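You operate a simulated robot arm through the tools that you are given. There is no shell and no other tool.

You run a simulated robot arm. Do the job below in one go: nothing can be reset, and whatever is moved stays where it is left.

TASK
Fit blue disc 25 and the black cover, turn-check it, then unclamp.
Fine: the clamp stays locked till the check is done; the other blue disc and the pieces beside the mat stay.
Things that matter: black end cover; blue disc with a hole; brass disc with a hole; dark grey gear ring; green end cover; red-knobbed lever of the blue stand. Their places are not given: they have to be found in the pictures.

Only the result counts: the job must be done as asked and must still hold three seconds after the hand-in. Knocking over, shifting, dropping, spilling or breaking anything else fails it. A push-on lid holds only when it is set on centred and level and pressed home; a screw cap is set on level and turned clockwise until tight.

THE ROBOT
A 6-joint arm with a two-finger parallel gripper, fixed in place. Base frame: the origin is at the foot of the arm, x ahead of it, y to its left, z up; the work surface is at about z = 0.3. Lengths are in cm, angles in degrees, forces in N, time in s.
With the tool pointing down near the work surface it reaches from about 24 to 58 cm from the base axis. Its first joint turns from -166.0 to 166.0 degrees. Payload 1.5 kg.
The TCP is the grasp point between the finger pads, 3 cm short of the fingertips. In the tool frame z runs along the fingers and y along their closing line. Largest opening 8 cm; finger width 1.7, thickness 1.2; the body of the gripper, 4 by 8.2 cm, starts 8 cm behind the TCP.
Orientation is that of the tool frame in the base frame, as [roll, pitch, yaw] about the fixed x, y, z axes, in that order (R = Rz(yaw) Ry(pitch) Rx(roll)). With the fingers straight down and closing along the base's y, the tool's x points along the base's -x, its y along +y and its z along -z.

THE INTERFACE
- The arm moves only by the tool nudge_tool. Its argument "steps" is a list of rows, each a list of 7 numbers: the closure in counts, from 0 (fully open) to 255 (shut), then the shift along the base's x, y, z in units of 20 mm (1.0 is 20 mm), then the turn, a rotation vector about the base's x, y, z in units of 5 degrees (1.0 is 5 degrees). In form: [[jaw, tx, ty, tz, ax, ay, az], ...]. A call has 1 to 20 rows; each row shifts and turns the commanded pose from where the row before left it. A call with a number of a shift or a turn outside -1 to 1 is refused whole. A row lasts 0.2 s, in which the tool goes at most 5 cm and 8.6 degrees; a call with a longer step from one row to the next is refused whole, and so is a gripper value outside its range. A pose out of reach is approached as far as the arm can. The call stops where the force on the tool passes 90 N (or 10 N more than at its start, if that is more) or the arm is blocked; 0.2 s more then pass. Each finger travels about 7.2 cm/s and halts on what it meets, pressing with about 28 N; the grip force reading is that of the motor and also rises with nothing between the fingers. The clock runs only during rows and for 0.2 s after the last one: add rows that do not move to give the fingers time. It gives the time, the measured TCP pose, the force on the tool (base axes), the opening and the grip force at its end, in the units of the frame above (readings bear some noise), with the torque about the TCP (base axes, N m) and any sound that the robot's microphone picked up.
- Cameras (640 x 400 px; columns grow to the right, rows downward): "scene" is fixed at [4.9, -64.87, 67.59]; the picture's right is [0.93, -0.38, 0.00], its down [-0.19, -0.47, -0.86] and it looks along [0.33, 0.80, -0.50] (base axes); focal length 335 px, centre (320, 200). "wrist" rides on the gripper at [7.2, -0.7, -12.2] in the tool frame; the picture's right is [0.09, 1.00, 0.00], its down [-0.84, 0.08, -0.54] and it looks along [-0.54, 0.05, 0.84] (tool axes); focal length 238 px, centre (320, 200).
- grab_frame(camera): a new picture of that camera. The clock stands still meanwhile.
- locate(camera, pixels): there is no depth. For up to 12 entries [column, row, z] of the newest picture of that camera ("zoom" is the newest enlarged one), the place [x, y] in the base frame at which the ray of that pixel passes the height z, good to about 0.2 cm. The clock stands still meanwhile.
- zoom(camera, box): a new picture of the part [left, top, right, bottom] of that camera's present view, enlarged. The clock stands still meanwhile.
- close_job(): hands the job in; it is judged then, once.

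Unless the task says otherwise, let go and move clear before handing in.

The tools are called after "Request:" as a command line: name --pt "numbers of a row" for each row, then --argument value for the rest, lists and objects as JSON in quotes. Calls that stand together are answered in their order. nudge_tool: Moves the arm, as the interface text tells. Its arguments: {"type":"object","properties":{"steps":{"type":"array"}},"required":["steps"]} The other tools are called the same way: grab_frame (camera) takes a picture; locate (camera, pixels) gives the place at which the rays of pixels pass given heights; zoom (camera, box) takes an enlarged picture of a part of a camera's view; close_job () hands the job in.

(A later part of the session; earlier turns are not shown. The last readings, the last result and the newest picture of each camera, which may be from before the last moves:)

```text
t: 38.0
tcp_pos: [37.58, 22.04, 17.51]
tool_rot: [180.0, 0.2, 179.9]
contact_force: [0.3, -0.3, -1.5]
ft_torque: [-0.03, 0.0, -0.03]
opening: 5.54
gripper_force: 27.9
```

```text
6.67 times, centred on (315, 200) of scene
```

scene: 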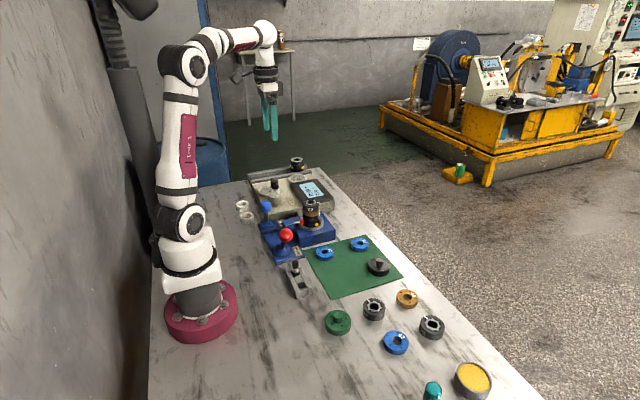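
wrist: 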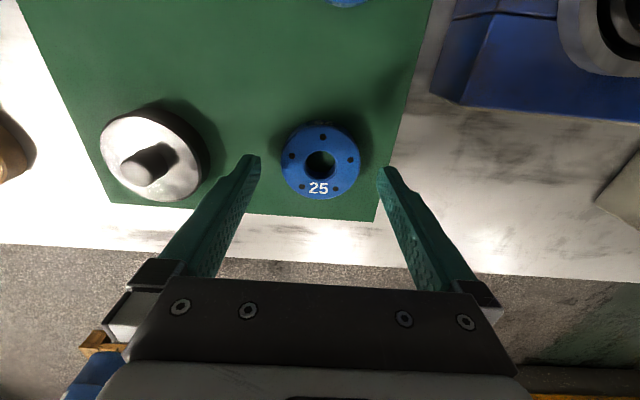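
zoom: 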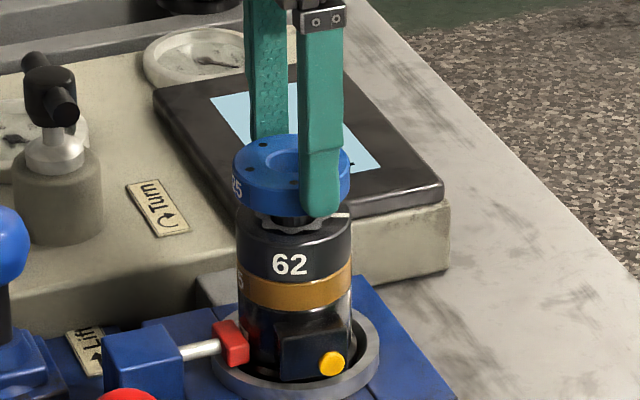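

The disc is coaxial with the stack, with about 1.3 cm to go and the shaft visible through the hole. I'll lower in 2 mm steps, watching the force.

Request:
nudge_tool --pt "140 0 0 -0.1 0 0 0" --pt "140 0 0 -0.1 0 0 0" --pt "140 0 0 -0.1 0 0 0" --pt "140 0 0 -0.1 0 0 0" --pt "140 0 0 0 0 0 0"

Request:
zoom --camera "wrist" --box '[260, 110, 380, 220]'

```text
t: 39.2
tcp_pos: [37.63, 21.9, 16.73]
tool_rot: [180.0, 0.1, 179.9]
contact_force: [0.5, 0.4, -2.3]
ft_torque: [-0.01, -0.03, 0.01]
opening: 5.55
gripper_force: 27.5
```

```text
3.64 times, centred on (320, 165) of wrist
```

zoom: 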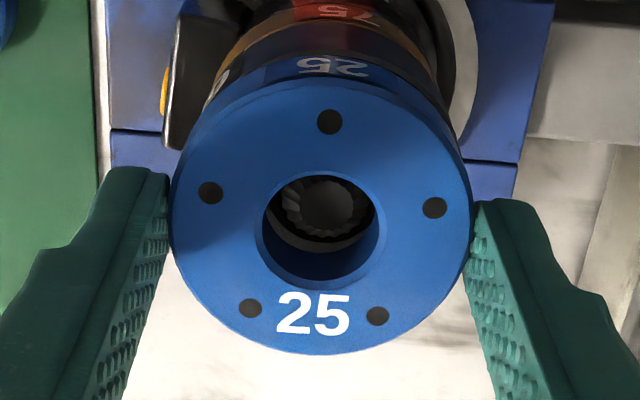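

The shaft tip is entering the hole, centred at zoom (322,205), with no contact force yet. I'll keep lowering in small steps.

Request:
nudge_tool --pt "140 0 0 -0.08 0 0 0" --pt "140 0 0 -0.08 0 0 0" --pt "140 0 0 -0.08 0 0 0" --pt "140 0 0 0 0 0 0"

Request:
zoom --camera "wrist" --box '[260, 110, 380, 220]'

Request:
zoom --camera "scene" --box '[285, 170, 345, 230]'

```text
t: 40.2
tcp_pos: [37.5, 21.88, 16.34]
tool_rot: [-180.0, 0.1, 179.9]
contact_force: [0.7, 0.1, -2.5]
ft_torque: [-0.02, -0.01, -0.01]
opening: 5.54
gripper_force: 28.3
```

```text
3.64 times, centred on (320, 165) of wrist
```

zoom: 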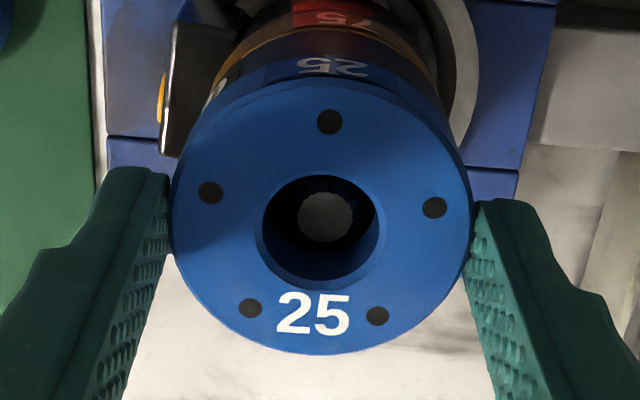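

```text
6.67 times, centred on (315, 200) of scene
```

zoom: 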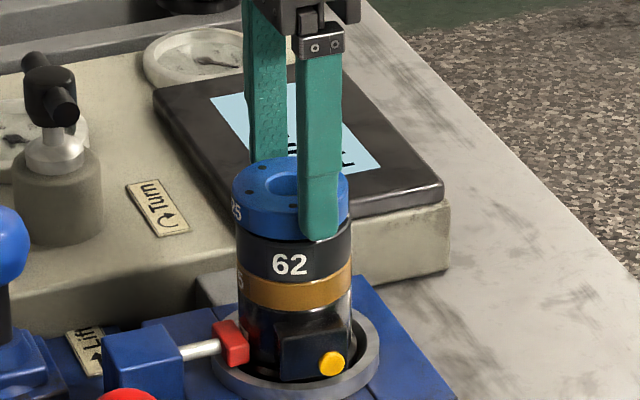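

The disc is nearly seated: the scene shows it almost touching ring 62, and the force is still only its weight. I'll go down in 1 mm steps until contact.

Request:
nudge_tool --pt "140 0 0 -0.05 0 0 0" --pt "140 0 0 -0.05 0 0 0" --pt "140 0 0 0 0 0 0"

```text
t: 41.0
tcp_pos: [37.27, 21.97, 16.16]
tool_rot: [-180.0, 0.1, 180.0]
contact_force: [0.1, 0.4, -2.3]
ft_torque: [-0.02, -0.01, 0.0]
opening: 5.52
gripper_force: 27.9
```

Request:
nudge_tool --pt "140 0 0 -0.05 0 0 0" --pt "140 0 0 -0.05 0 0 0" --pt "140 0 0 0 0 0 0"

Request:
zoom --camera "scene" --box '[290, 175, 340, 225]'

```text
t: 41.8
tcp_pos: [37.52, 21.89, 16.21]
tool_rot: [180.0, 0.1, 180.0]
contact_force: [-2.5, 0.3, 5.3]
ft_torque: [-0.14, 0.15, -0.05]
opening: 5.54
gripper_force: 28.5
```

```text
8.00 times, centred on (315, 200) of scene
```

zoom: 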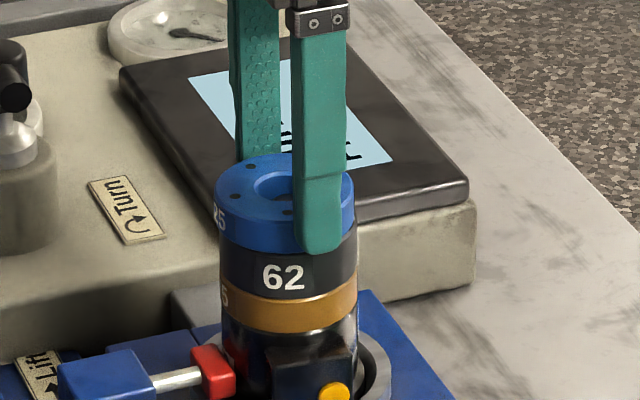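

The force changed from -2.3 to +5.3 N and the disc looks flush on ring 62, so it has made contact. I'll press slightly more to confirm it is seated rather than hung on the shaft.

Request:
nudge_tool --pt "140 0 0 -0.05 0 0 0" --pt "140 0 0 -0.05 0 0 0" --pt "140 0 0 0 0 0 0"

Request:
zoom --camera "wrist" --box '[260, 110, 380, 220]'

```text
t: 42.6
tcp_pos: [37.47, 21.95, 15.87]
tool_rot: [180.0, 0.3, -179.9]
contact_force: [-1.9, 5.3, 22.2]
ft_torque: [0.04, 0.01, -0.06]
opening: 5.56
gripper_force: 27.9
```

```text
3.64 times, centred on (320, 165) of wrist
```

zoom: 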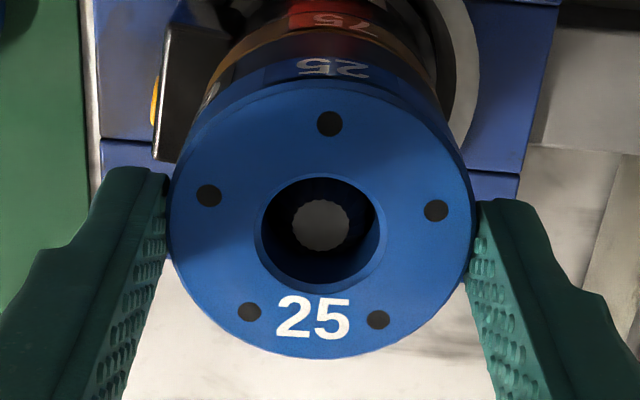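

The force rose to 22 N with the disc only slipping about 1 mm in the pads, so it is seated on the ring. I'll ease the load, open, and rise clear.

Request:
nudge_tool --pt "140 0 0 0.07 0 0 0" --pt "100 0 0 0 0 0 0" --pt "60 0 0 0 0 0 0" --pt "20 0 0 0 0 0 0" --pt "0 0 0 0 0 0 0" --pt "0 0 0 0.5 0 0 0" --pt "0 0 0 1 0 0 0" --pt "0 0 0 1 0 0 0" --pt "0 0 0 0 0 0 0"

Request:
grab_frame --camera "wrist"

Request:
zoom --camera "scene" --box '[290, 175, 340, 225]'

Request:
zoom --camera "wrist" --box '[260, 90, 380, 200]'

```text
t: 44.6
tcp_pos: [37.52, 22.08, 20.97]
tool_rot: [-179.9, 0.2, 180.0]
contact_force: [0.9, -0.3, 0.3]
ft_torque: [0.0, 0.03, 0.01]
opening: 8.0
gripper_force: 0.1
```

```text
taken
```

wrist: 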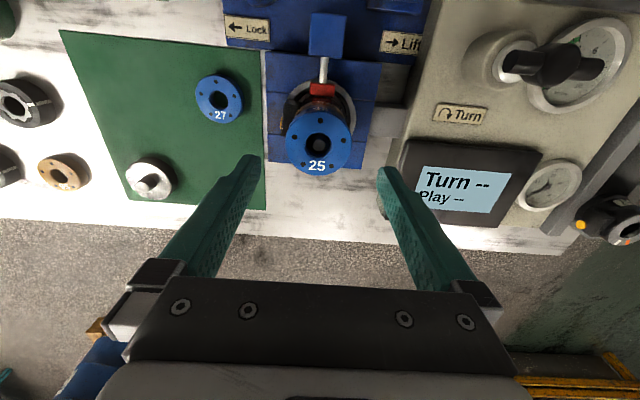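

```text
8.00 times, centred on (315, 200) of scene
```

zoom: 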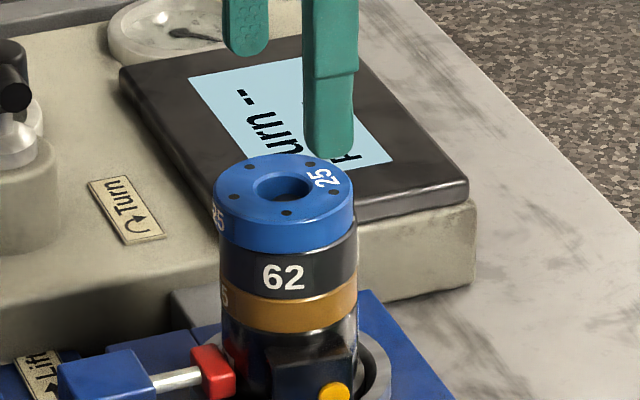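

```text
3.64 times, centred on (320, 145) of wrist
```

zoom: 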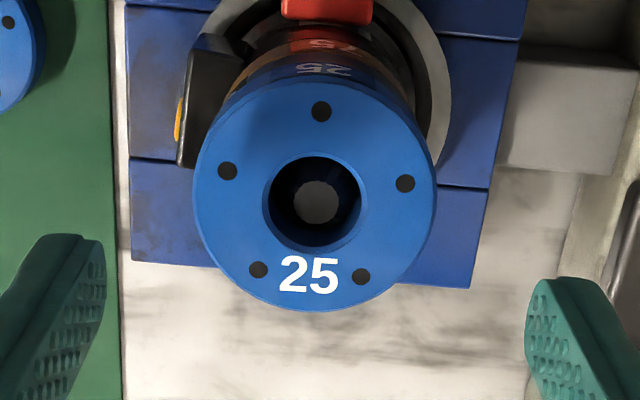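

Disc 25 sits flush and concentric on ring 62. Next is the black cover, around wrist (150,182); I'll move over it, staying high, for a close look.

Request:
nudge_tool --pt "0 0.7 -0.9 0 0 0 0" --pt "0 0.5 -1 0 0 0 0" --pt "0 0.5 -1 0 0 0 0" --pt "0 0.5 -1 0 0 0 0" --pt "0 0.5 -1 0 0 0 0" --pt "0 0.5 -1 -0.3 0 0 0" --pt "0 0.5 -1 -0.5 0 0 0" --pt "0 0.5 -1 -0.5 0 0 0" --pt "0 0.5 -1 -0.5 0 0 0" --pt "0 0.5 -1 -0.5 0 0 0" --pt "0 0.5 -1 -0.5 0 0 0" --pt "0 0 -0.9 -0.5 0 0 0" --pt "0 0 0 0 0 0 0"

Request:
grab_frame --camera "wrist"

```text
t: 47.4
tcp_pos: [48.78, -1.55, 14.59]
tool_rot: [-180.0, 0.1, 179.9]
contact_force: [-0.1, -0.2, -0.2]
ft_torque: [-0.01, 0.0, 0.03]
opening: 8.01
gripper_force: 0.1
```

```text
taken
```

wrist: 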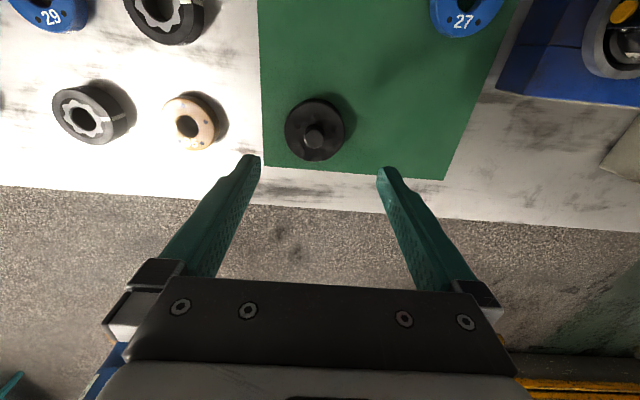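

The cover is at wrist (315,130) near the image centre, clear of the brass disc at (190,125). I'll zoom for its centre and details.

Request:
zoom --camera "wrist" --box '[270, 85, 360, 175]'

Request:
locate --camera "wrist" --pixels '[[315, 130, 1.9], [190, 125, 1.5]]'

Request:
zoom --camera "scene" --box '[345, 215, 425, 285]'

```text
4.44 times, centred on (315, 130) of wrist
```

zoom: 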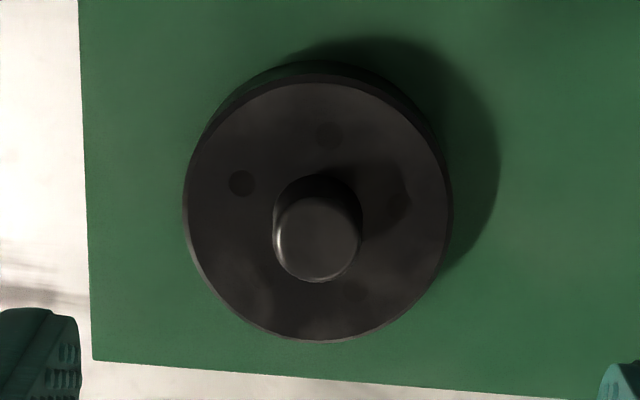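

```text
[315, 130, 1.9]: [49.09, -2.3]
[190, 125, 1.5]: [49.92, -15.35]
```

```text
5.71 times, centred on (385, 250) of scene
```

zoom: 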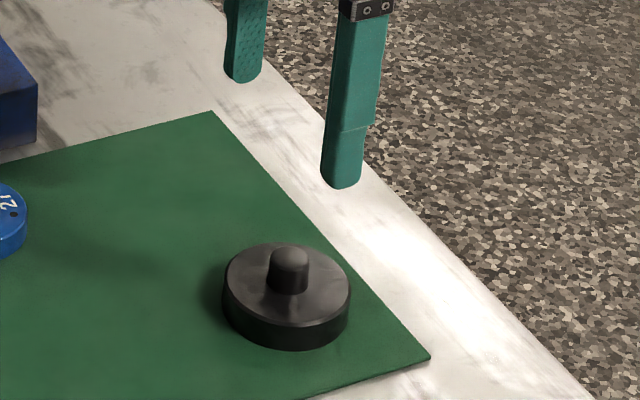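

The cover is about 6.3 cm across with its centre near (49.1, -2.28), and its bolt marks have the same orientation as the disc's. I'll align over it and lower most of the way, then check finger clearance.

Request:
nudge_tool --pt "0 0.13 -0.3 0 0 0 0" --pt "0 0 0 -1 0 0 0" --pt "0 0 0 -1 0 0 0" --pt "0 0 0 -1 0 0 0" --pt "0 0 0 -1 0 0 0" --pt "0 0 0 -0.5 0 0 0" --pt "0 0 0 0 0 0 0"

Request:
grab_frame --camera "wrist"

Request:
zoom --camera "wrist" --box '[260, 100, 380, 220]'

```text
t: 49.0
tcp_pos: [49.21, -2.34, 5.37]
tool_rot: [-179.9, 0.1, 179.9]
contact_force: [1.1, -0.2, -1.1]
ft_torque: [0.03, 0.03, 0.0]
opening: 8.0
gripper_force: 0.0
```

```text
taken
```

wrist: 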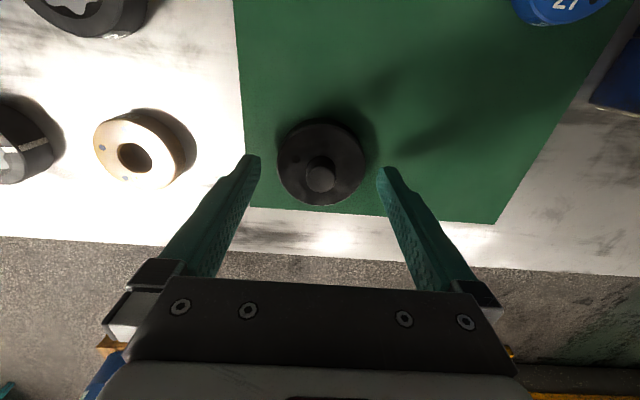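

```text
3.33 times, centred on (320, 160) of wrist
```

zoom: 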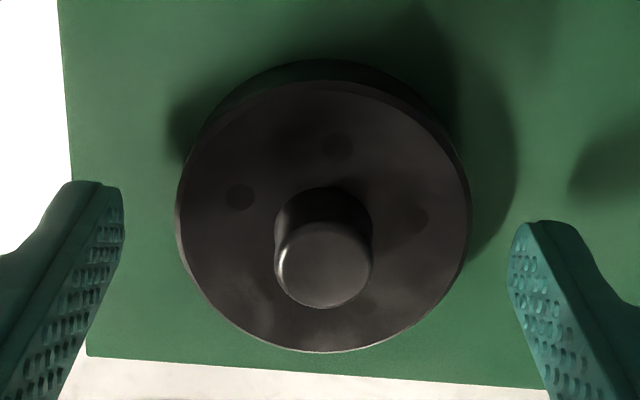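

The cover is centred between the fingers at wrist (320.6,165) with clear space both sides. I'll lower the last 1.5 cm and squeeze along y.

Request:
nudge_tool --pt "0 0 0 -0.5 0 0 0" --pt "0 0 0 -0.25 0 0 0" --pt "0 0 0 0 0 0 0" --pt "30 0 0 0 0 0 0" --pt "50 0 0 0 0 0 0" --pt "70 0 0 0 0 0 0" --pt "85 0 0 0 0 0 0" --pt "85 0 0 0 0 0 0"

Request:
zoom --camera "wrist" --box '[260, 110, 380, 220]'

Request:
zoom --camera "scene" --box '[345, 215, 425, 285]'

```text
t: 50.8
tcp_pos: [49.1, -2.39, 3.93]
tool_rot: [180.0, 0.1, 179.9]
contact_force: [-1.1, 2.3, 0.2]
ft_torque: [0.17, 0.01, 0.07]
opening: 6.42
gripper_force: 28.2
```

```text
3.64 times, centred on (320, 165) of wrist
```

zoom: 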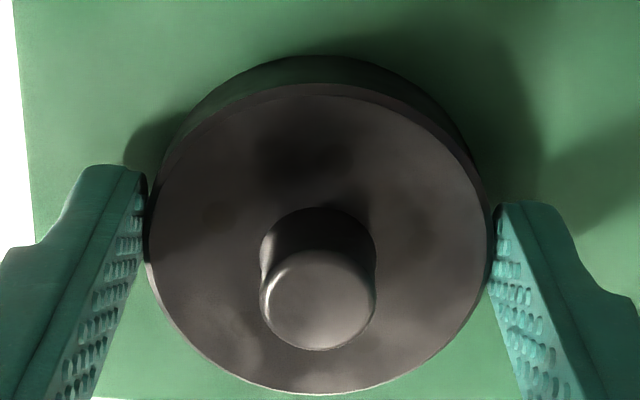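

```text
5.71 times, centred on (385, 250) of scene
```

zoom: 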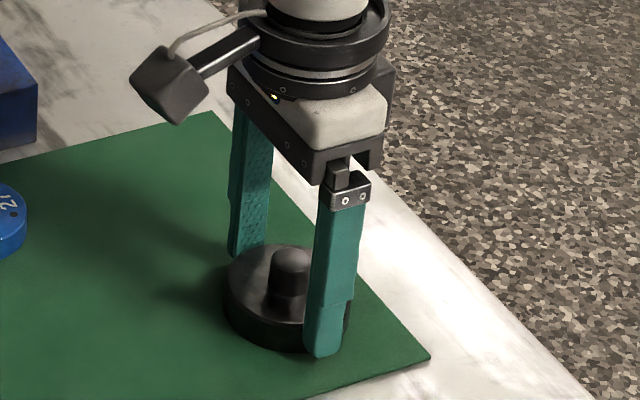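

The grip is at 6.42 cm, and comparing with the disc reference, the cover sits about 0.5 cm towards +x of the TCP. I'll open, shift +0.5 in x, turn 90°, and squeeze along x to centre it.

Request:
nudge_tool --pt "40 0 0 0 0 0 0" --pt "0 0.25 0 0 0 0 0" --pt "0 0 0 0 0 0 1" --pt "0 0 0 0 0 0 1" --pt "0 0 0 0 0 0 1" --pt "0 0 0 0 0 0 1" --pt "0 0 0 0 0 0 1" --pt "0 0 0 0 0 0 1" --pt "0 0 0 0 0 0 1" --pt "0 0 0 0 0 0 1" --pt "0 0 0 0 0 0 1" --pt "0 0 0 0 0 0 1" --pt "0 0 0 0 0 0 1" --pt "0 0 0 0 0 0 1" --pt "0 0 0 0 0 0 1" --pt "0 0 0 0 0 0 1" --pt "0 0 0 0 0 0 1" --pt "0 0 0 0 0 0 1" --pt "0 0 0 0 0 0 1" --pt "0 0 0 0 0 0 1"

Request:
zoom --camera "wrist" --box '[260, 110, 380, 220]'

Request:
nudge_tool --pt "20 0 0 0 0 0 0" --pt "40 0 0 0 0 0 0" --pt "60 0 0 0 0 0 0" --pt "85 0 0 0 0 0 0" --pt "85 0 0 0 0 0 0"

Request:
zoom --camera "wrist" --box '[260, 110, 380, 220]'

```text
t: 55.0
tcp_pos: [49.68, -2.34, 3.91]
tool_rot: [180.0, 0.1, -90.0]
contact_force: [0.0, -0.3, 0.2]
ft_torque: [0.02, 0.05, -0.04]
opening: 8.0
gripper_force: 0.0
```

```text
3.64 times, centred on (320, 165) of wrist
```

zoom: 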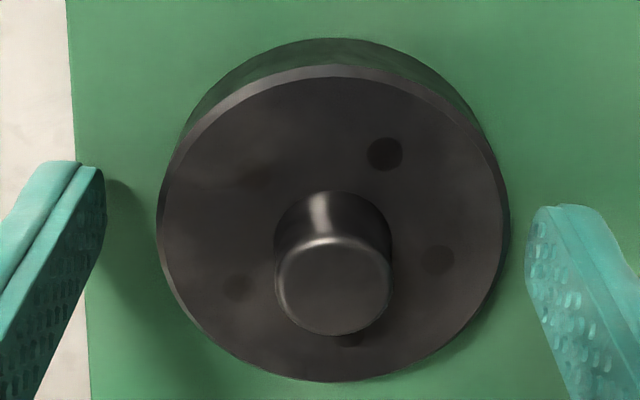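

```text
t: 56.2
tcp_pos: [49.68, -2.3, 3.82]
tool_rot: [180.0, 0.1, -90.0]
contact_force: [-0.3, 0.1, 0.2]
ft_torque: [0.0, 0.02, 0.01]
opening: 6.39
gripper_force: 27.5
```

```text
3.64 times, centred on (320, 165) of wrist
```

zoom: 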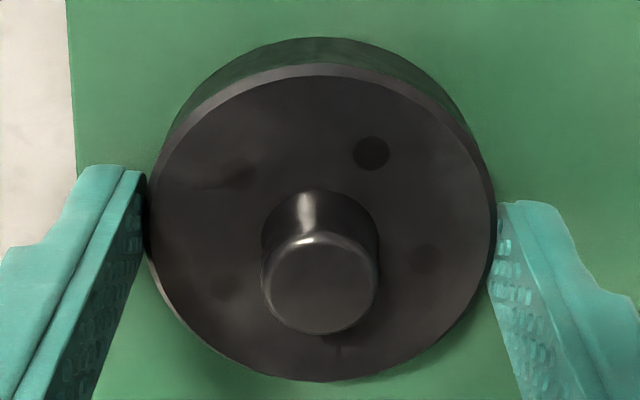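

The squeeze moved the cover about 0.24 cm onto the TCP in x. I'll open, turn back to the original yaw, and take the final grip along y.

Request:
nudge_tool --pt "40 0 0 0 0 0 0" --pt "10 0 0 0 0 0 0" --pt "0 0 0 0 0 0 -1" --pt "0 0 0 0 0 0 -1" --pt "0 0 0 0 0 0 -1" --pt "0 0 0 0 0 0 -1" --pt "0 0 0 0 0 0 -1" --pt "0 0 0 0 0 0 -1" --pt "0 0 0 0 0 0 -1" --pt "0 0 0 0 0 0 -1" --pt "0 0 0 0 0 0 -1" --pt "0 0 0 0 0 0 -1" --pt "0 0 0 0 0 0 -1" --pt "0 0 0 0 0 0 -1" --pt "0 0 0 0 0 0 -1" --pt "0 0 0 0 0 0 -1" --pt "0 0 0 0 0 0 -1" --pt "0 0 0 0 0 0 -1" --pt "0 0 0 0 0 0 -1" --pt "0 0 0 0 0 0 -1"

Request:
zoom --camera "wrist" --box '[260, 110, 380, 220]'

Request:
nudge_tool --pt "20 0 0 0 0 0 0" --pt "40 0 0 0 0 0 0" --pt "60 0 0 0 0 0 0" --pt "85 0 0 0 0 0 0" --pt "110 0 0 0 0 0 0" --pt "110 0 0 0 0 0 0"

Request:
zoom --camera "wrist" --box '[260, 110, 380, 220]'

```text
t: 60.4
tcp_pos: [49.7, -2.11, 3.93]
tool_rot: [180.0, 0.1, 179.8]
contact_force: [0.3, 0.6, 0.5]
ft_torque: [0.02, -0.01, 0.0]
opening: 7.98
gripper_force: 0.0
```

```text
3.64 times, centred on (320, 165) of wrist
```

zoom: 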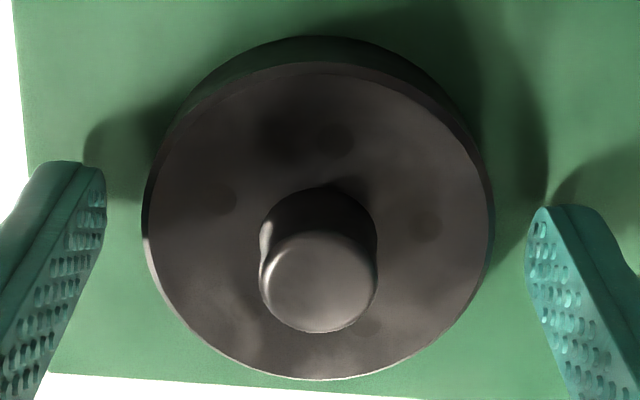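

```text
t: 61.8
tcp_pos: [49.69, -2.24, 3.92]
tool_rot: [-180.0, 0.1, 179.9]
contact_force: [0.1, -2.4, 0.5]
ft_torque: [0.01, -0.03, 0.0]
opening: 6.4
gripper_force: 28.2
```

```text
3.64 times, centred on (320, 165) of wrist
```

zoom: 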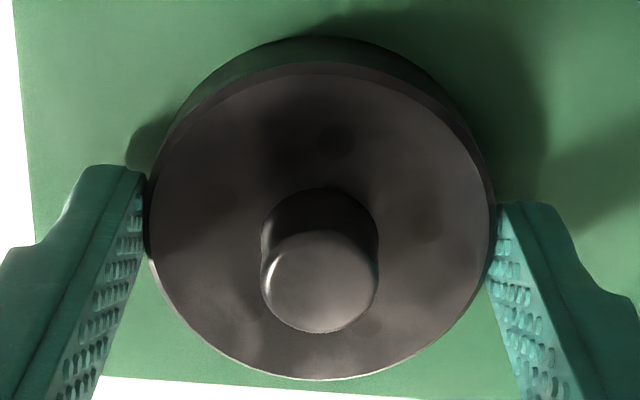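

The cover is centred in both axes: rim 147–493 and knob at (319,280) in the zoom. Before carrying it, I'll release it here and re-check the stack centre with the empty gripper at matched height, since pressing the disc may have shifted the commanded frame slightly.

Request:
nudge_tool --pt "60 0 0 0 0 0 0" --pt "20 0 0 0 0 0 0" --pt "0 0 0 0.5 0 0 0" --pt "0 0 0 1 0 0 0" --pt "0 0 0 1 0 0 0" --pt "0 0 0 1 0 0 0" --pt "0 0 0 1 0 0 0" --pt "0 0 0 1 0 0 0" --pt "0 0 0 1 0 0 0" --pt "0 0 0 1 0 0 0" --pt "0 0 0 1 0 0 0"

Request:
nudge_tool --pt "0 -0.468 0.931 0 0 0 0" --pt "0 -0.468 0.931 0 0 0 0" --pt "0 -0.468 0.931 0 0 0 0" --pt "0 -0.468 0.931 0 0 0 0" --pt "0 -0.468 0.931 0 0 0 0" --pt "0 -0.468 0.931 0 0 0 0" --pt "0 -0.468 0.931 0 0 0 0" --pt "0 -0.468 0.931 0 0 0 0" --pt "0 -0.468 0.931 0 0 0 0" --pt "0 -0.468 0.931 0 0 0 0" --pt "0 -0.468 0.931 0 0 0 0" --pt "0 -0.468 0.931 0 0 0 0" --pt "0 -0.464 0.928 0 0 0 0" --pt "0 0 0 0 0 0 0" --pt "0 0 0 -1 0 0 0" --pt "0 0 0 -1 0 0 0" --pt "0 0 0 -0.33 0 0 0" --pt "0 0 0 0 0 0 0" --pt "0 0 0 0 0 0 0"

Request:
zoom --camera "wrist" --box '[260, 110, 380, 220]'

```text
t: 64.2
tcp_pos: [49.74, -2.21, 20.99]
tool_rot: [-180.0, 0.1, 179.9]
contact_force: [0.2, -0.2, 0.3]
ft_torque: [-0.01, 0.01, -0.02]
opening: 8.0
gripper_force: 0.1
```

```text
t: 68.2
tcp_pos: [37.34, 21.92, 16.29]
tool_rot: [179.9, 0.1, 179.9]
contact_force: [-0.2, 0.4, -0.8]
ft_torque: [0.02, 0.0, -0.01]
opening: 8.02
gripper_force: 0.1
```

```text
3.64 times, centred on (320, 165) of wrist
```

zoom: 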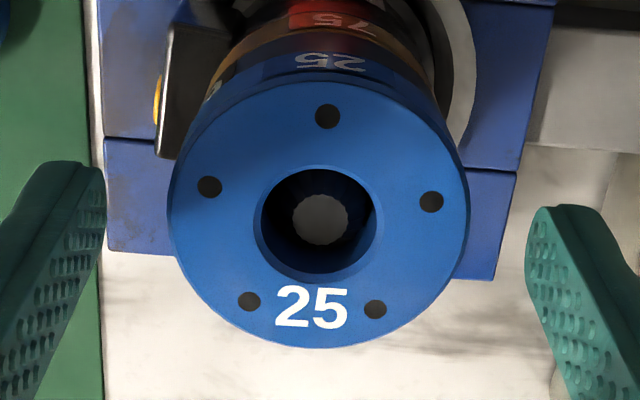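

The bolt dots average (318.4,222.8) versus the reference (320.2,229.6), with the scale about 1% smaller. So the TCP is about 0.15 cm high, with only about -0.06 x and -0.03 y offset. I'll correct and verify.

Request:
nudge_tool --pt "0 -0.03 -0.018 -0.08 0 0 0" --pt "0 0 0 0 0 0 0" --pt "0 0 0 0 0 0 0"

Request:
zoom --camera "wrist" --box '[260, 110, 380, 220]'

```text
t: 69.0
tcp_pos: [37.29, 22.04, 16.04]
tool_rot: [-179.9, 0.0, 179.9]
contact_force: [0.5, 0.4, 0.4]
ft_torque: [0.02, 0.0, -0.01]
opening: 8.0
gripper_force: 0.0
```

```text
3.64 times, centred on (320, 165) of wrist
```

zoom: 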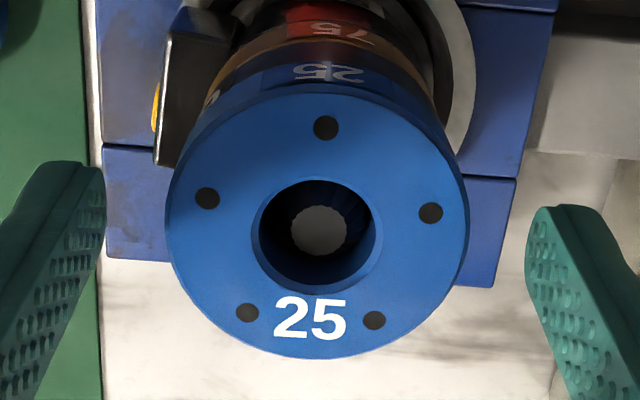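

The dots now average (316.8,234.2), so the arm moved slightly differently from commanded, suggesting about 1 mm of settling jitter. I'll hold still and re-check whether the pose itself drifts.

Request:
nudge_tool --pt "0 0 0 0 0 0 0" --pt "0 0 0 0 0 0 0" --pt "0 0 0 0 0 0 0"

Request:
zoom --camera "wrist" --box '[260, 110, 380, 220]'

```text
t: 69.8
tcp_pos: [37.28, 22.06, 16.01]
tool_rot: [-180.0, 0.1, 179.9]
contact_force: [-0.4, 0.1, -0.7]
ft_torque: [0.02, 0.0, -0.04]
opening: 8.0
gripper_force: 0.1
```

```text
3.64 times, centred on (320, 165) of wrist
```

zoom: 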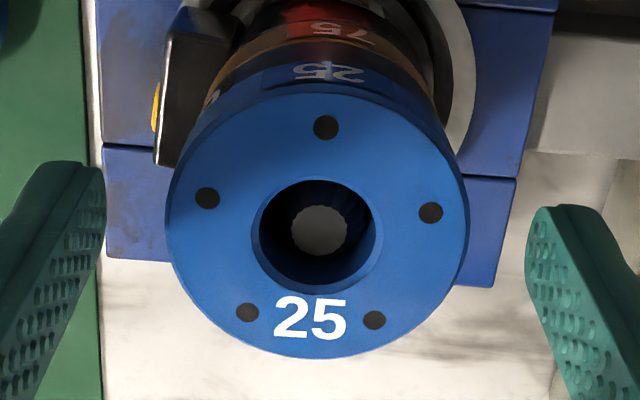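

The picture is unchanged while holding, so it is only settling offset, and averaging the two views puts the stack at about (37.47, 21.87) in the commanded frame. I'll return to the cover.

Request:
nudge_tool --pt "0 0 0 1 0 0 0" --pt "0 0 0 1 0 0 0" --pt "0 0 0 0.41 0 0 0" --pt "0 0.47 -0.9294 0 0 0 0" --pt "0 0.47 -0.9294 0 0 0 0" --pt "0 0.47 -0.9294 0 0 0 0" --pt "0 0.47 -0.9294 0 0 0 0" --pt "0 0.47 -0.9294 0 0 0 0" --pt "0 0.47 -0.9294 0 0 0 0" --pt "0 0.47 -0.9294 0 0 0 0" --pt "0 0.47 -0.9294 0 0 0 0" --pt "0 0.47 -0.9294 0 0 0 0" --pt "0 0.47 -0.9294 0 0 0 0" --pt "0 0.47 -0.9294 0 0 0 0" --pt "0 0.47 -0.9294 0 0 0 0" --pt "0 0.47 -0.9294 0 0 0 0" --pt "0 0 0 -1 0 0 0" --pt "0 0 0 -1 0 0 0" --pt "0 0 0 -1 0 0 0" --pt "0 0 0 -1 0 0 0"

Request:
nudge_tool --pt "0 0 0 -1 0 0 0" --pt "0 0 0 -1 0 0 0" --pt "0 0 0 -0.75 0 0 0" --pt "0 0 0 0 0 0 0"

Request:
grab_frame --camera "wrist"

```text
t: 74.0
tcp_pos: [49.52, -2.44, 12.69]
tool_rot: [-180.0, 0.2, 179.9]
contact_force: [-0.2, -0.1, -0.2]
ft_torque: [-0.01, -0.02, -0.01]
opening: 8.0
gripper_force: 0.0
```

```text
t: 75.0
tcp_pos: [49.45, -2.38, 7.21]
tool_rot: [-179.9, 0.0, 179.9]
contact_force: [-0.6, 0.5, 0.2]
ft_torque: [0.0, 0.01, 0.02]
opening: 8.0
gripper_force: 0.1
```

```text
taken
```

wrist: 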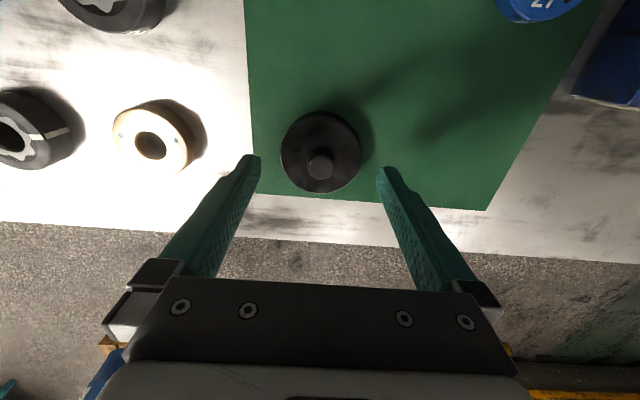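

The reading is now (49.45, -2.38) versus (49.69, -2.25) at the centred grip, so I'll add +0.2 in x and +0.13 in y while descending. Then I'll compare with the reference view before gripping.

Request:
nudge_tool --pt "0 0.1 0.065 -0.5 0 0 0" --pt "0 0 0 -0.8 0 0 0" --pt "0 0 0 -0.35 0 0 0" --pt "0 0 0 0 0 0 0" --pt "0 0 0 0 0 0 0"

Request:
zoom --camera "wrist" --box '[260, 110, 380, 220]'

```text
t: 76.2
tcp_pos: [49.78, -2.25, 4.05]
tool_rot: [180.0, 0.1, 179.9]
contact_force: [0.2, 0.3, 0.0]
ft_torque: [0.02, 0.01, 0.0]
opening: 8.0
gripper_force: 0.0
```

```text
3.64 times, centred on (320, 165) of wrist
```

zoom: 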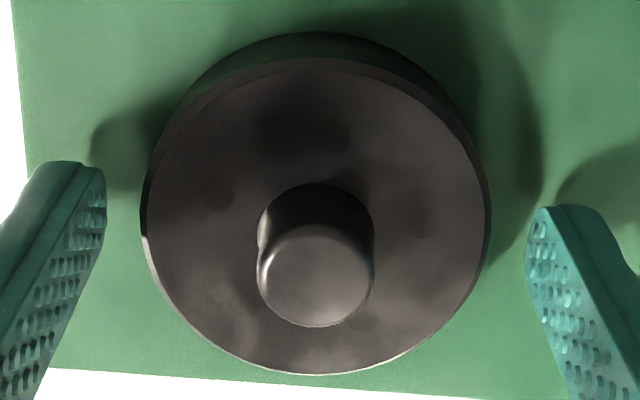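

The view matches the reference closely: knob (316,275) versus (319,280), with z about 0.1 high. I'll lower 1.3 mm and grip.

Request:
nudge_tool --pt "0 -0.02 -0.02 -0.07 0 0 0" --pt "0 0 0 0 0 0 0" --pt "20 0 0 0 0 0 0" --pt "40 0 0 0 0 0 0" --pt "60 0 0 0 0 0 0" --pt "90 0 0 0 0 0 0" --pt "120 0 0 0 0 0 0" --pt "120 0 0 0 0 0 0"

Request:
zoom --camera "wrist" --box '[260, 110, 380, 220]'

```text
t: 78.0
tcp_pos: [49.71, -2.19, 3.91]
tool_rot: [-180.0, 0.1, 179.9]
contact_force: [-0.2, -2.4, 0.7]
ft_torque: [-0.03, -0.07, -0.04]
opening: 6.4
gripper_force: 27.8
```

```text
3.64 times, centred on (320, 165) of wrist
```

zoom: 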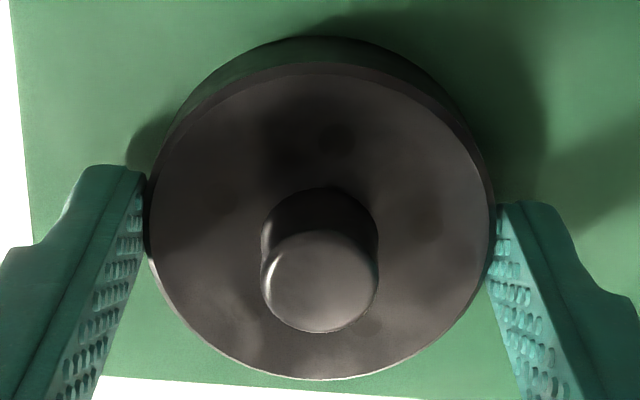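

The grip view is identical to the centred reference. I'll lift the cover straight up, then carry it towards the stack.

Request:
nudge_tool --pt "120 0 0 0.4 0 0 0" --pt "120 0 0 0.8 0 0 0" --pt "120 0 0 1 0 0 0" --pt "120 0 0 1 0 0 0" --pt "120 0 0 1 0 0 0" --pt "120 0 0 1 0 0 0" --pt "120 0 0 1 0 0 0" --pt "120 0 0 1 0 0 0" --pt "120 0 0 1 0 0 0" --pt "120 0 0 0.6 0 0 0" --pt "120 0 0 0 0 0 0"

Request:
nudge_tool --pt "120 -0.472 0.928 0 0 0 0" --pt "120 -0.472 0.928 0 0 0 0" --pt "120 -0.472 0.928 0 0 0 0" --pt "120 -0.472 0.928 0 0 0 0" --pt "120 -0.472 0.928 0 0 0 0" --pt "120 -0.472 0.928 0 0 0 0" --pt "120 -0.472 0.928 0 0 0 0" --pt "120 -0.472 0.928 0 0 0 0" --pt "120 -0.472 0.928 0 0 0 0" --pt "120 -0.472 0.928 0 0 0 0" --pt "120 -0.472 0.928 0 0 0 0" --pt "120 -0.472 0.928 0 0 0 0" --pt "120 -0.472 0.928 0 0 0 0" --pt "120 0 0 0 0 0 0" --pt "120 0 0 0 0 0 0"

Request:
grab_frame --camera "wrist"

Request:
zoom --camera "scene" --box '[275, 150, 355, 220]'

```text
t: 80.4
tcp_pos: [49.86, -2.15, 21.53]
tool_rot: [180.0, 0.1, 180.0]
contact_force: [0.0, -0.1, -2.1]
ft_torque: [0.02, -0.02, 0.0]
opening: 6.37
gripper_force: 28.1
```

```text
t: 83.6
tcp_pos: [37.77, 21.94, 21.59]
tool_rot: [180.0, 0.1, 179.9]
contact_force: [-0.6, -0.1, -2.1]
ft_torque: [-0.01, 0.03, -0.01]
opening: 6.42
gripper_force: 27.6
```

```text
taken
```

wrist: 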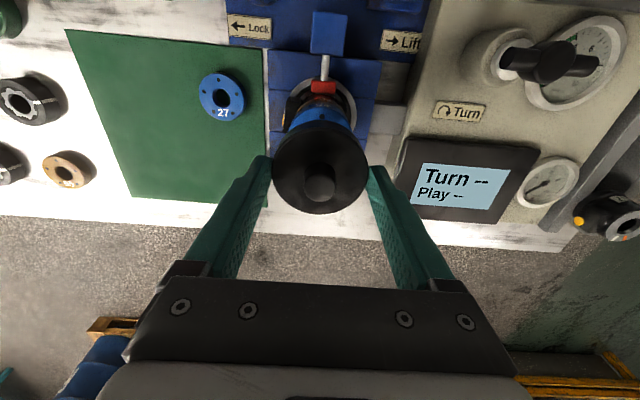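

```text
5.71 times, centred on (315, 185) of scene
```

zoom: 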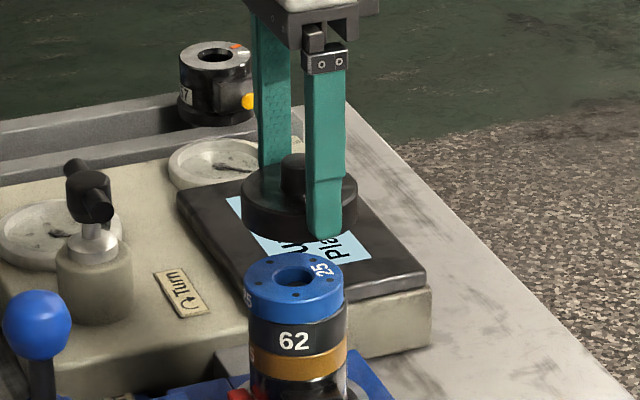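

The reading is (37.77, 21.94, 21.59) against a stack target of about (37.40, 21.93), and the scene zoom also shows the cover slightly to +x of the disc. I'll shift -0.33 in x and lower to about 1 cm above the disc.

Request:
nudge_tool --pt "120 -0.165 0 -0.3 0 0 0" --pt "120 0 0 -0.6 0 0 0" --pt "120 0 0 -0.6 0 0 0" --pt "120 0 0 -0.1 0 0 0" --pt "120 0 0 0 0 0 0" --pt "120 0 0 0 0 0 0"

Request:
zoom --camera "wrist" --box '[250, 70, 390, 220]'

Request:
zoom --camera "scene" --box '[290, 165, 340, 225]'

```text
t: 85.0
tcp_pos: [37.24, 21.94, 18.35]
tool_rot: [179.9, 0.2, 179.9]
contact_force: [0.7, -0.8, -2.5]
ft_torque: [0.0, 0.0, 0.0]
opening: 6.4
gripper_force: 28.1
```

```text
2.67 times, centred on (320, 145) of wrist
```

zoom: 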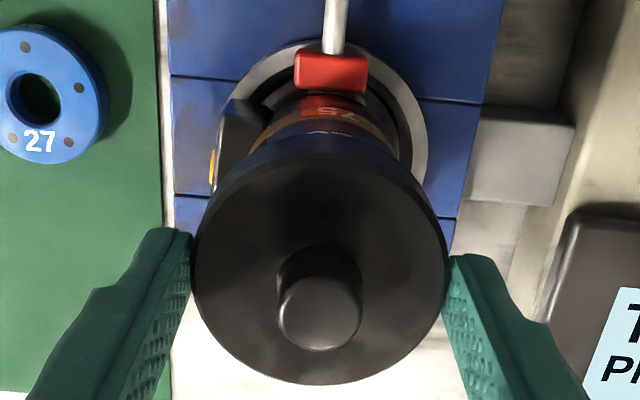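

```text
6.67 times, centred on (315, 195) of scene
```

zoom: 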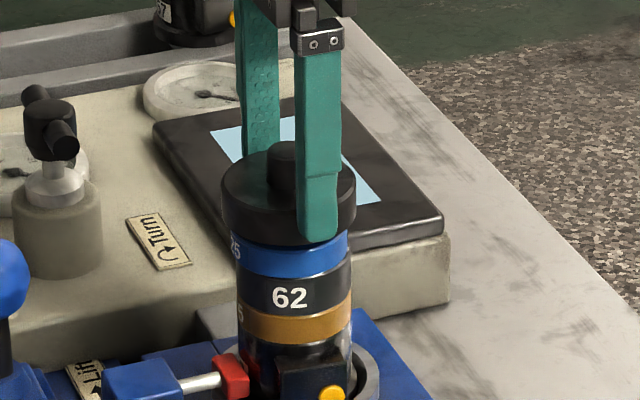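

In the scene zoom, the cover centre (289) lines up with disc 25's centre (289), and the wrist landmarks agree within about 1 mm. I'll lower slowly, watching for contact.

Request:
nudge_tool --pt "120 0.015 0 -0.1 0 0 0" --pt "120 0 0 -0.1 0 0 0" --pt "120 0 0 -0.1 0 0 0" --pt "120 0 0 -0.1 0 0 0" --pt "120 0 0 0 0 0 0"

Request:
zoom --camera "scene" --box '[290, 165, 340, 225]'

```text
t: 86.2
tcp_pos: [37.36, 21.84, 17.56]
tool_rot: [-180.0, 0.2, 179.9]
contact_force: [-0.1, 0.3, -3.1]
ft_torque: [-0.01, 0.0, -0.01]
opening: 6.37
gripper_force: 28.0
```

```text
6.67 times, centred on (315, 195) of scene
```

zoom: 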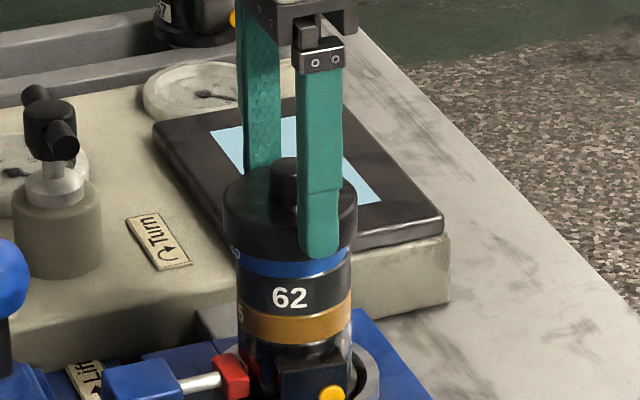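

Still no contact, and the cover hangs evenly over the disc at z≈17.56. I'll continue down in 1 mm steps.

Request:
nudge_tool --pt "120 0 0 -0.06 0 0 0" --pt "120 0 0 -0.06 0 0 0" --pt "120 0 0 -0.06 0 0 0" --pt "120 0 0 0 0 0 0"

Request:
zoom --camera "wrist" --box '[260, 110, 380, 220]'

Request:
zoom --camera "scene" --box '[290, 165, 340, 225]'

```text
t: 87.2
tcp_pos: [37.24, 21.89, 17.18]
tool_rot: [180.0, 0.1, 179.9]
contact_force: [0.7, -0.4, -3.5]
ft_torque: [0.03, 0.01, 0.0]
opening: 6.36
gripper_force: 28.4
```

```text
3.64 times, centred on (320, 165) of wrist
```

zoom: 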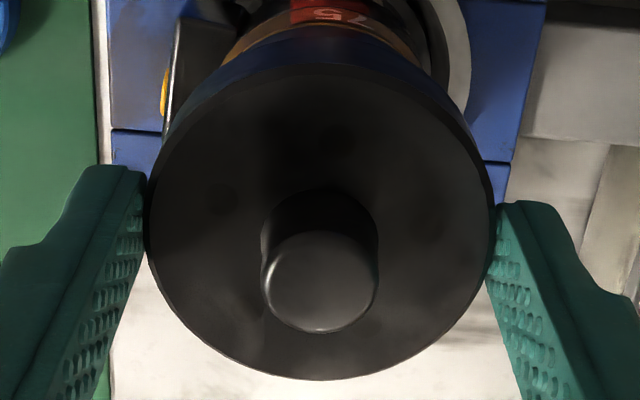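

```text
6.67 times, centred on (315, 195) of scene
```

zoom: 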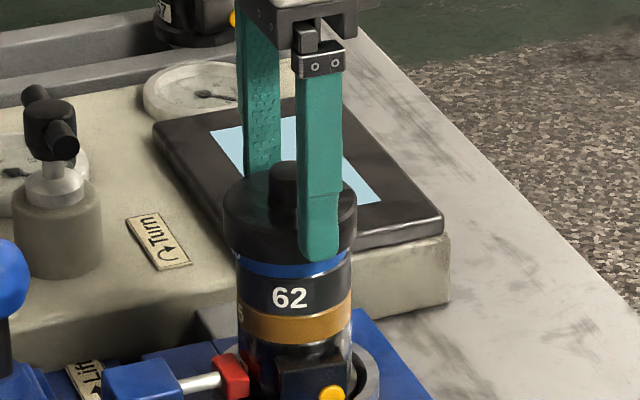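

No contact force yet, though the skirt's lower edge now seems to be passing the disc's top edge evenly. I'll keep lowering in small steps.

Request:
nudge_tool --pt "120 0 0 -0.05 0 0 0" --pt "120 0 0 -0.05 0 0 0" --pt "120 0 0 -0.05 0 0 0" --pt "120 0 0 0 0 0 0"

Request:
zoom --camera "scene" --box '[290, 165, 340, 225]'

```text
t: 88.2
tcp_pos: [37.39, 22.04, 17.18]
tool_rot: [179.8, 0.4, 179.9]
contact_force: [-4.2, -1.7, 43.5]
ft_torque: [-0.53, 0.36, -0.02]
opening: 6.38
gripper_force: 27.6
```

```text
6.67 times, centred on (315, 195) of scene
```

zoom: 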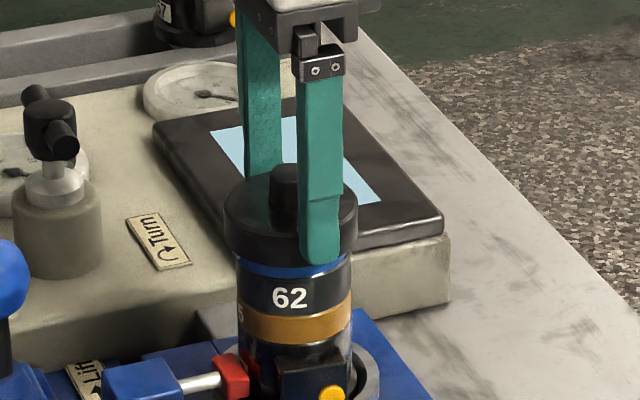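

Contact now reads 43.5 N at z≈17.15, with some torque (-0.53, 0.36) suggesting the load is towards the -x, -y side. I'll look closely at the skirt edge before pressing further.

Request:
zoom --camera "scene" --box '[298, 188, 326, 212]'

Request:
zoom --camera "wrist" --box '[260, 110, 380, 220]'

```text
16.00 times, centred on (312, 200) of scene
```

zoom: 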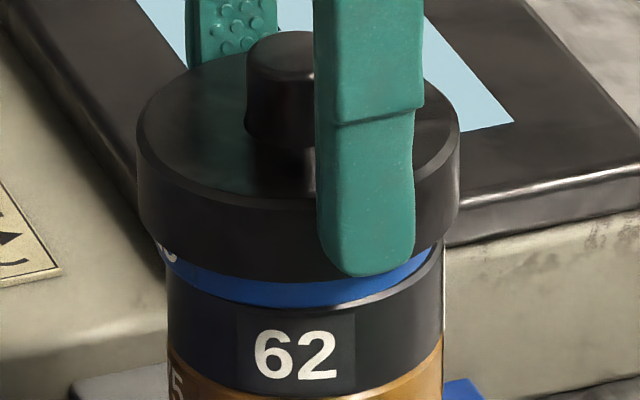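

```text
3.64 times, centred on (320, 165) of wrist
```

zoom: 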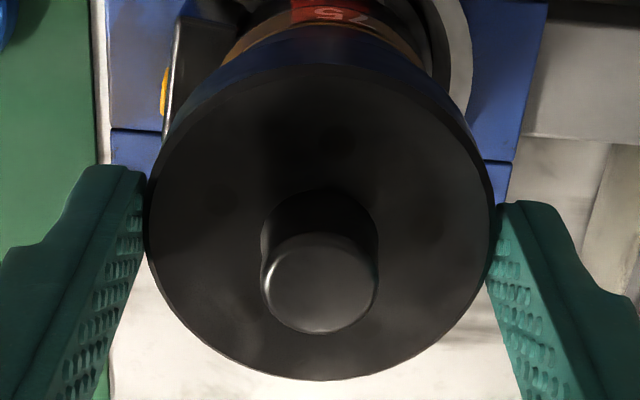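

The 16x zoom shows the skirt evenly sleeved over disc 25, with a level band of blue about 0.8 cm high still visible, and the cover centred. I'll ease off, release, and check how it sits before pressing on the knob.

Request:
nudge_tool --pt "120 0 0 0.1 0 0 0" --pt "120 0 0 0.03 0 0 0" --pt "120 0 0 0 0 0 0"

```text
t: 89.0
tcp_pos: [37.18, 21.89, 17.1]
tool_rot: [-179.9, 0.2, 179.9]
contact_force: [8.3, 1.0, 19.2]
ft_torque: [0.07, -0.77, -0.03]
opening: 6.39
gripper_force: 27.6
```

Request:
nudge_tool --pt "120 0 0 0.05 0 0 0" --pt "120 0 0 0 0 0 0"

```text
t: 89.6
tcp_pos: [37.09, 21.8, 17.14]
tool_rot: [180.0, 0.0, 179.9]
contact_force: [1.3, 1.6, 2.3]
ft_torque: [0.04, -0.17, 0.07]
opening: 6.38
gripper_force: 27.7
```

The load is down to about 2 N. I'll open the fingers and rise clear to inspect the cover.

Request:
nudge_tool --pt "90 0 0 0 0 0 0" --pt "60 0 0 0 0 0 0" --pt "30 0 0 0 0 0 0" --pt "0 0 0 0 0 0 0" --pt "0 0 0 0 0 0 0" --pt "0 0 0 0.5 0 0 0" --pt "0 0 0 1 0 0 0" --pt "0 0 0 1 0 0 0" --pt "0 0 0 0 0 0 0"

Request:
zoom --camera "scene" --box '[298, 183, 326, 212]'

Request:
grab_frame --camera "wrist"

Request:
zoom --camera "wrist" --box '[260, 90, 380, 200]'

```text
t: 91.6
tcp_pos: [37.32, 22.23, 22.19]
tool_rot: [-180.0, 0.1, 180.0]
contact_force: [-0.1, -0.5, 0.6]
ft_torque: [0.01, -0.02, -0.02]
opening: 8.0
gripper_force: 0.1
```

```text
13.79 times, centred on (312, 198) of scene
```

zoom: 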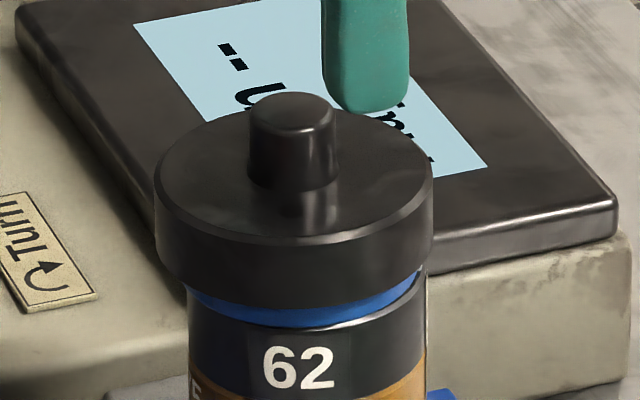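

```text
taken
```

wrist: 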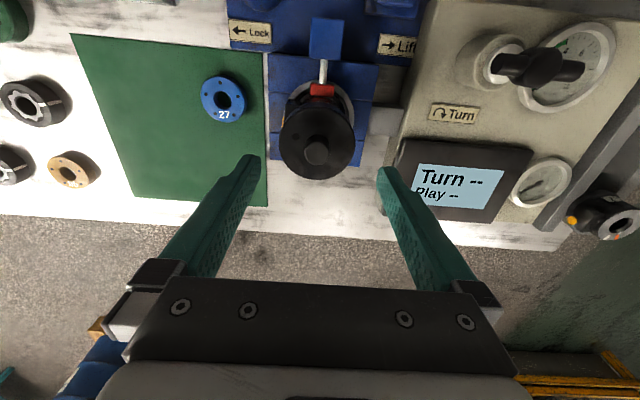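

```text
3.64 times, centred on (320, 145) of wrist
```

zoom: 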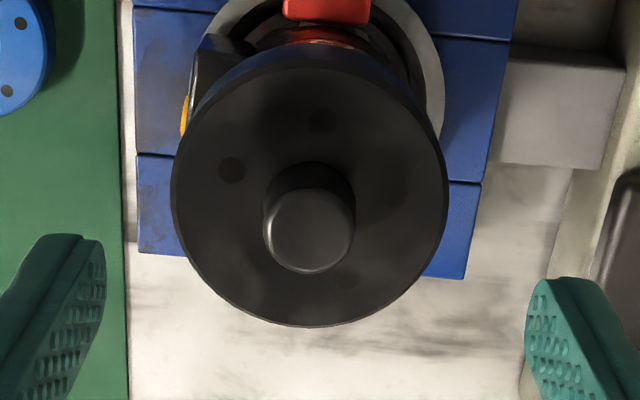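

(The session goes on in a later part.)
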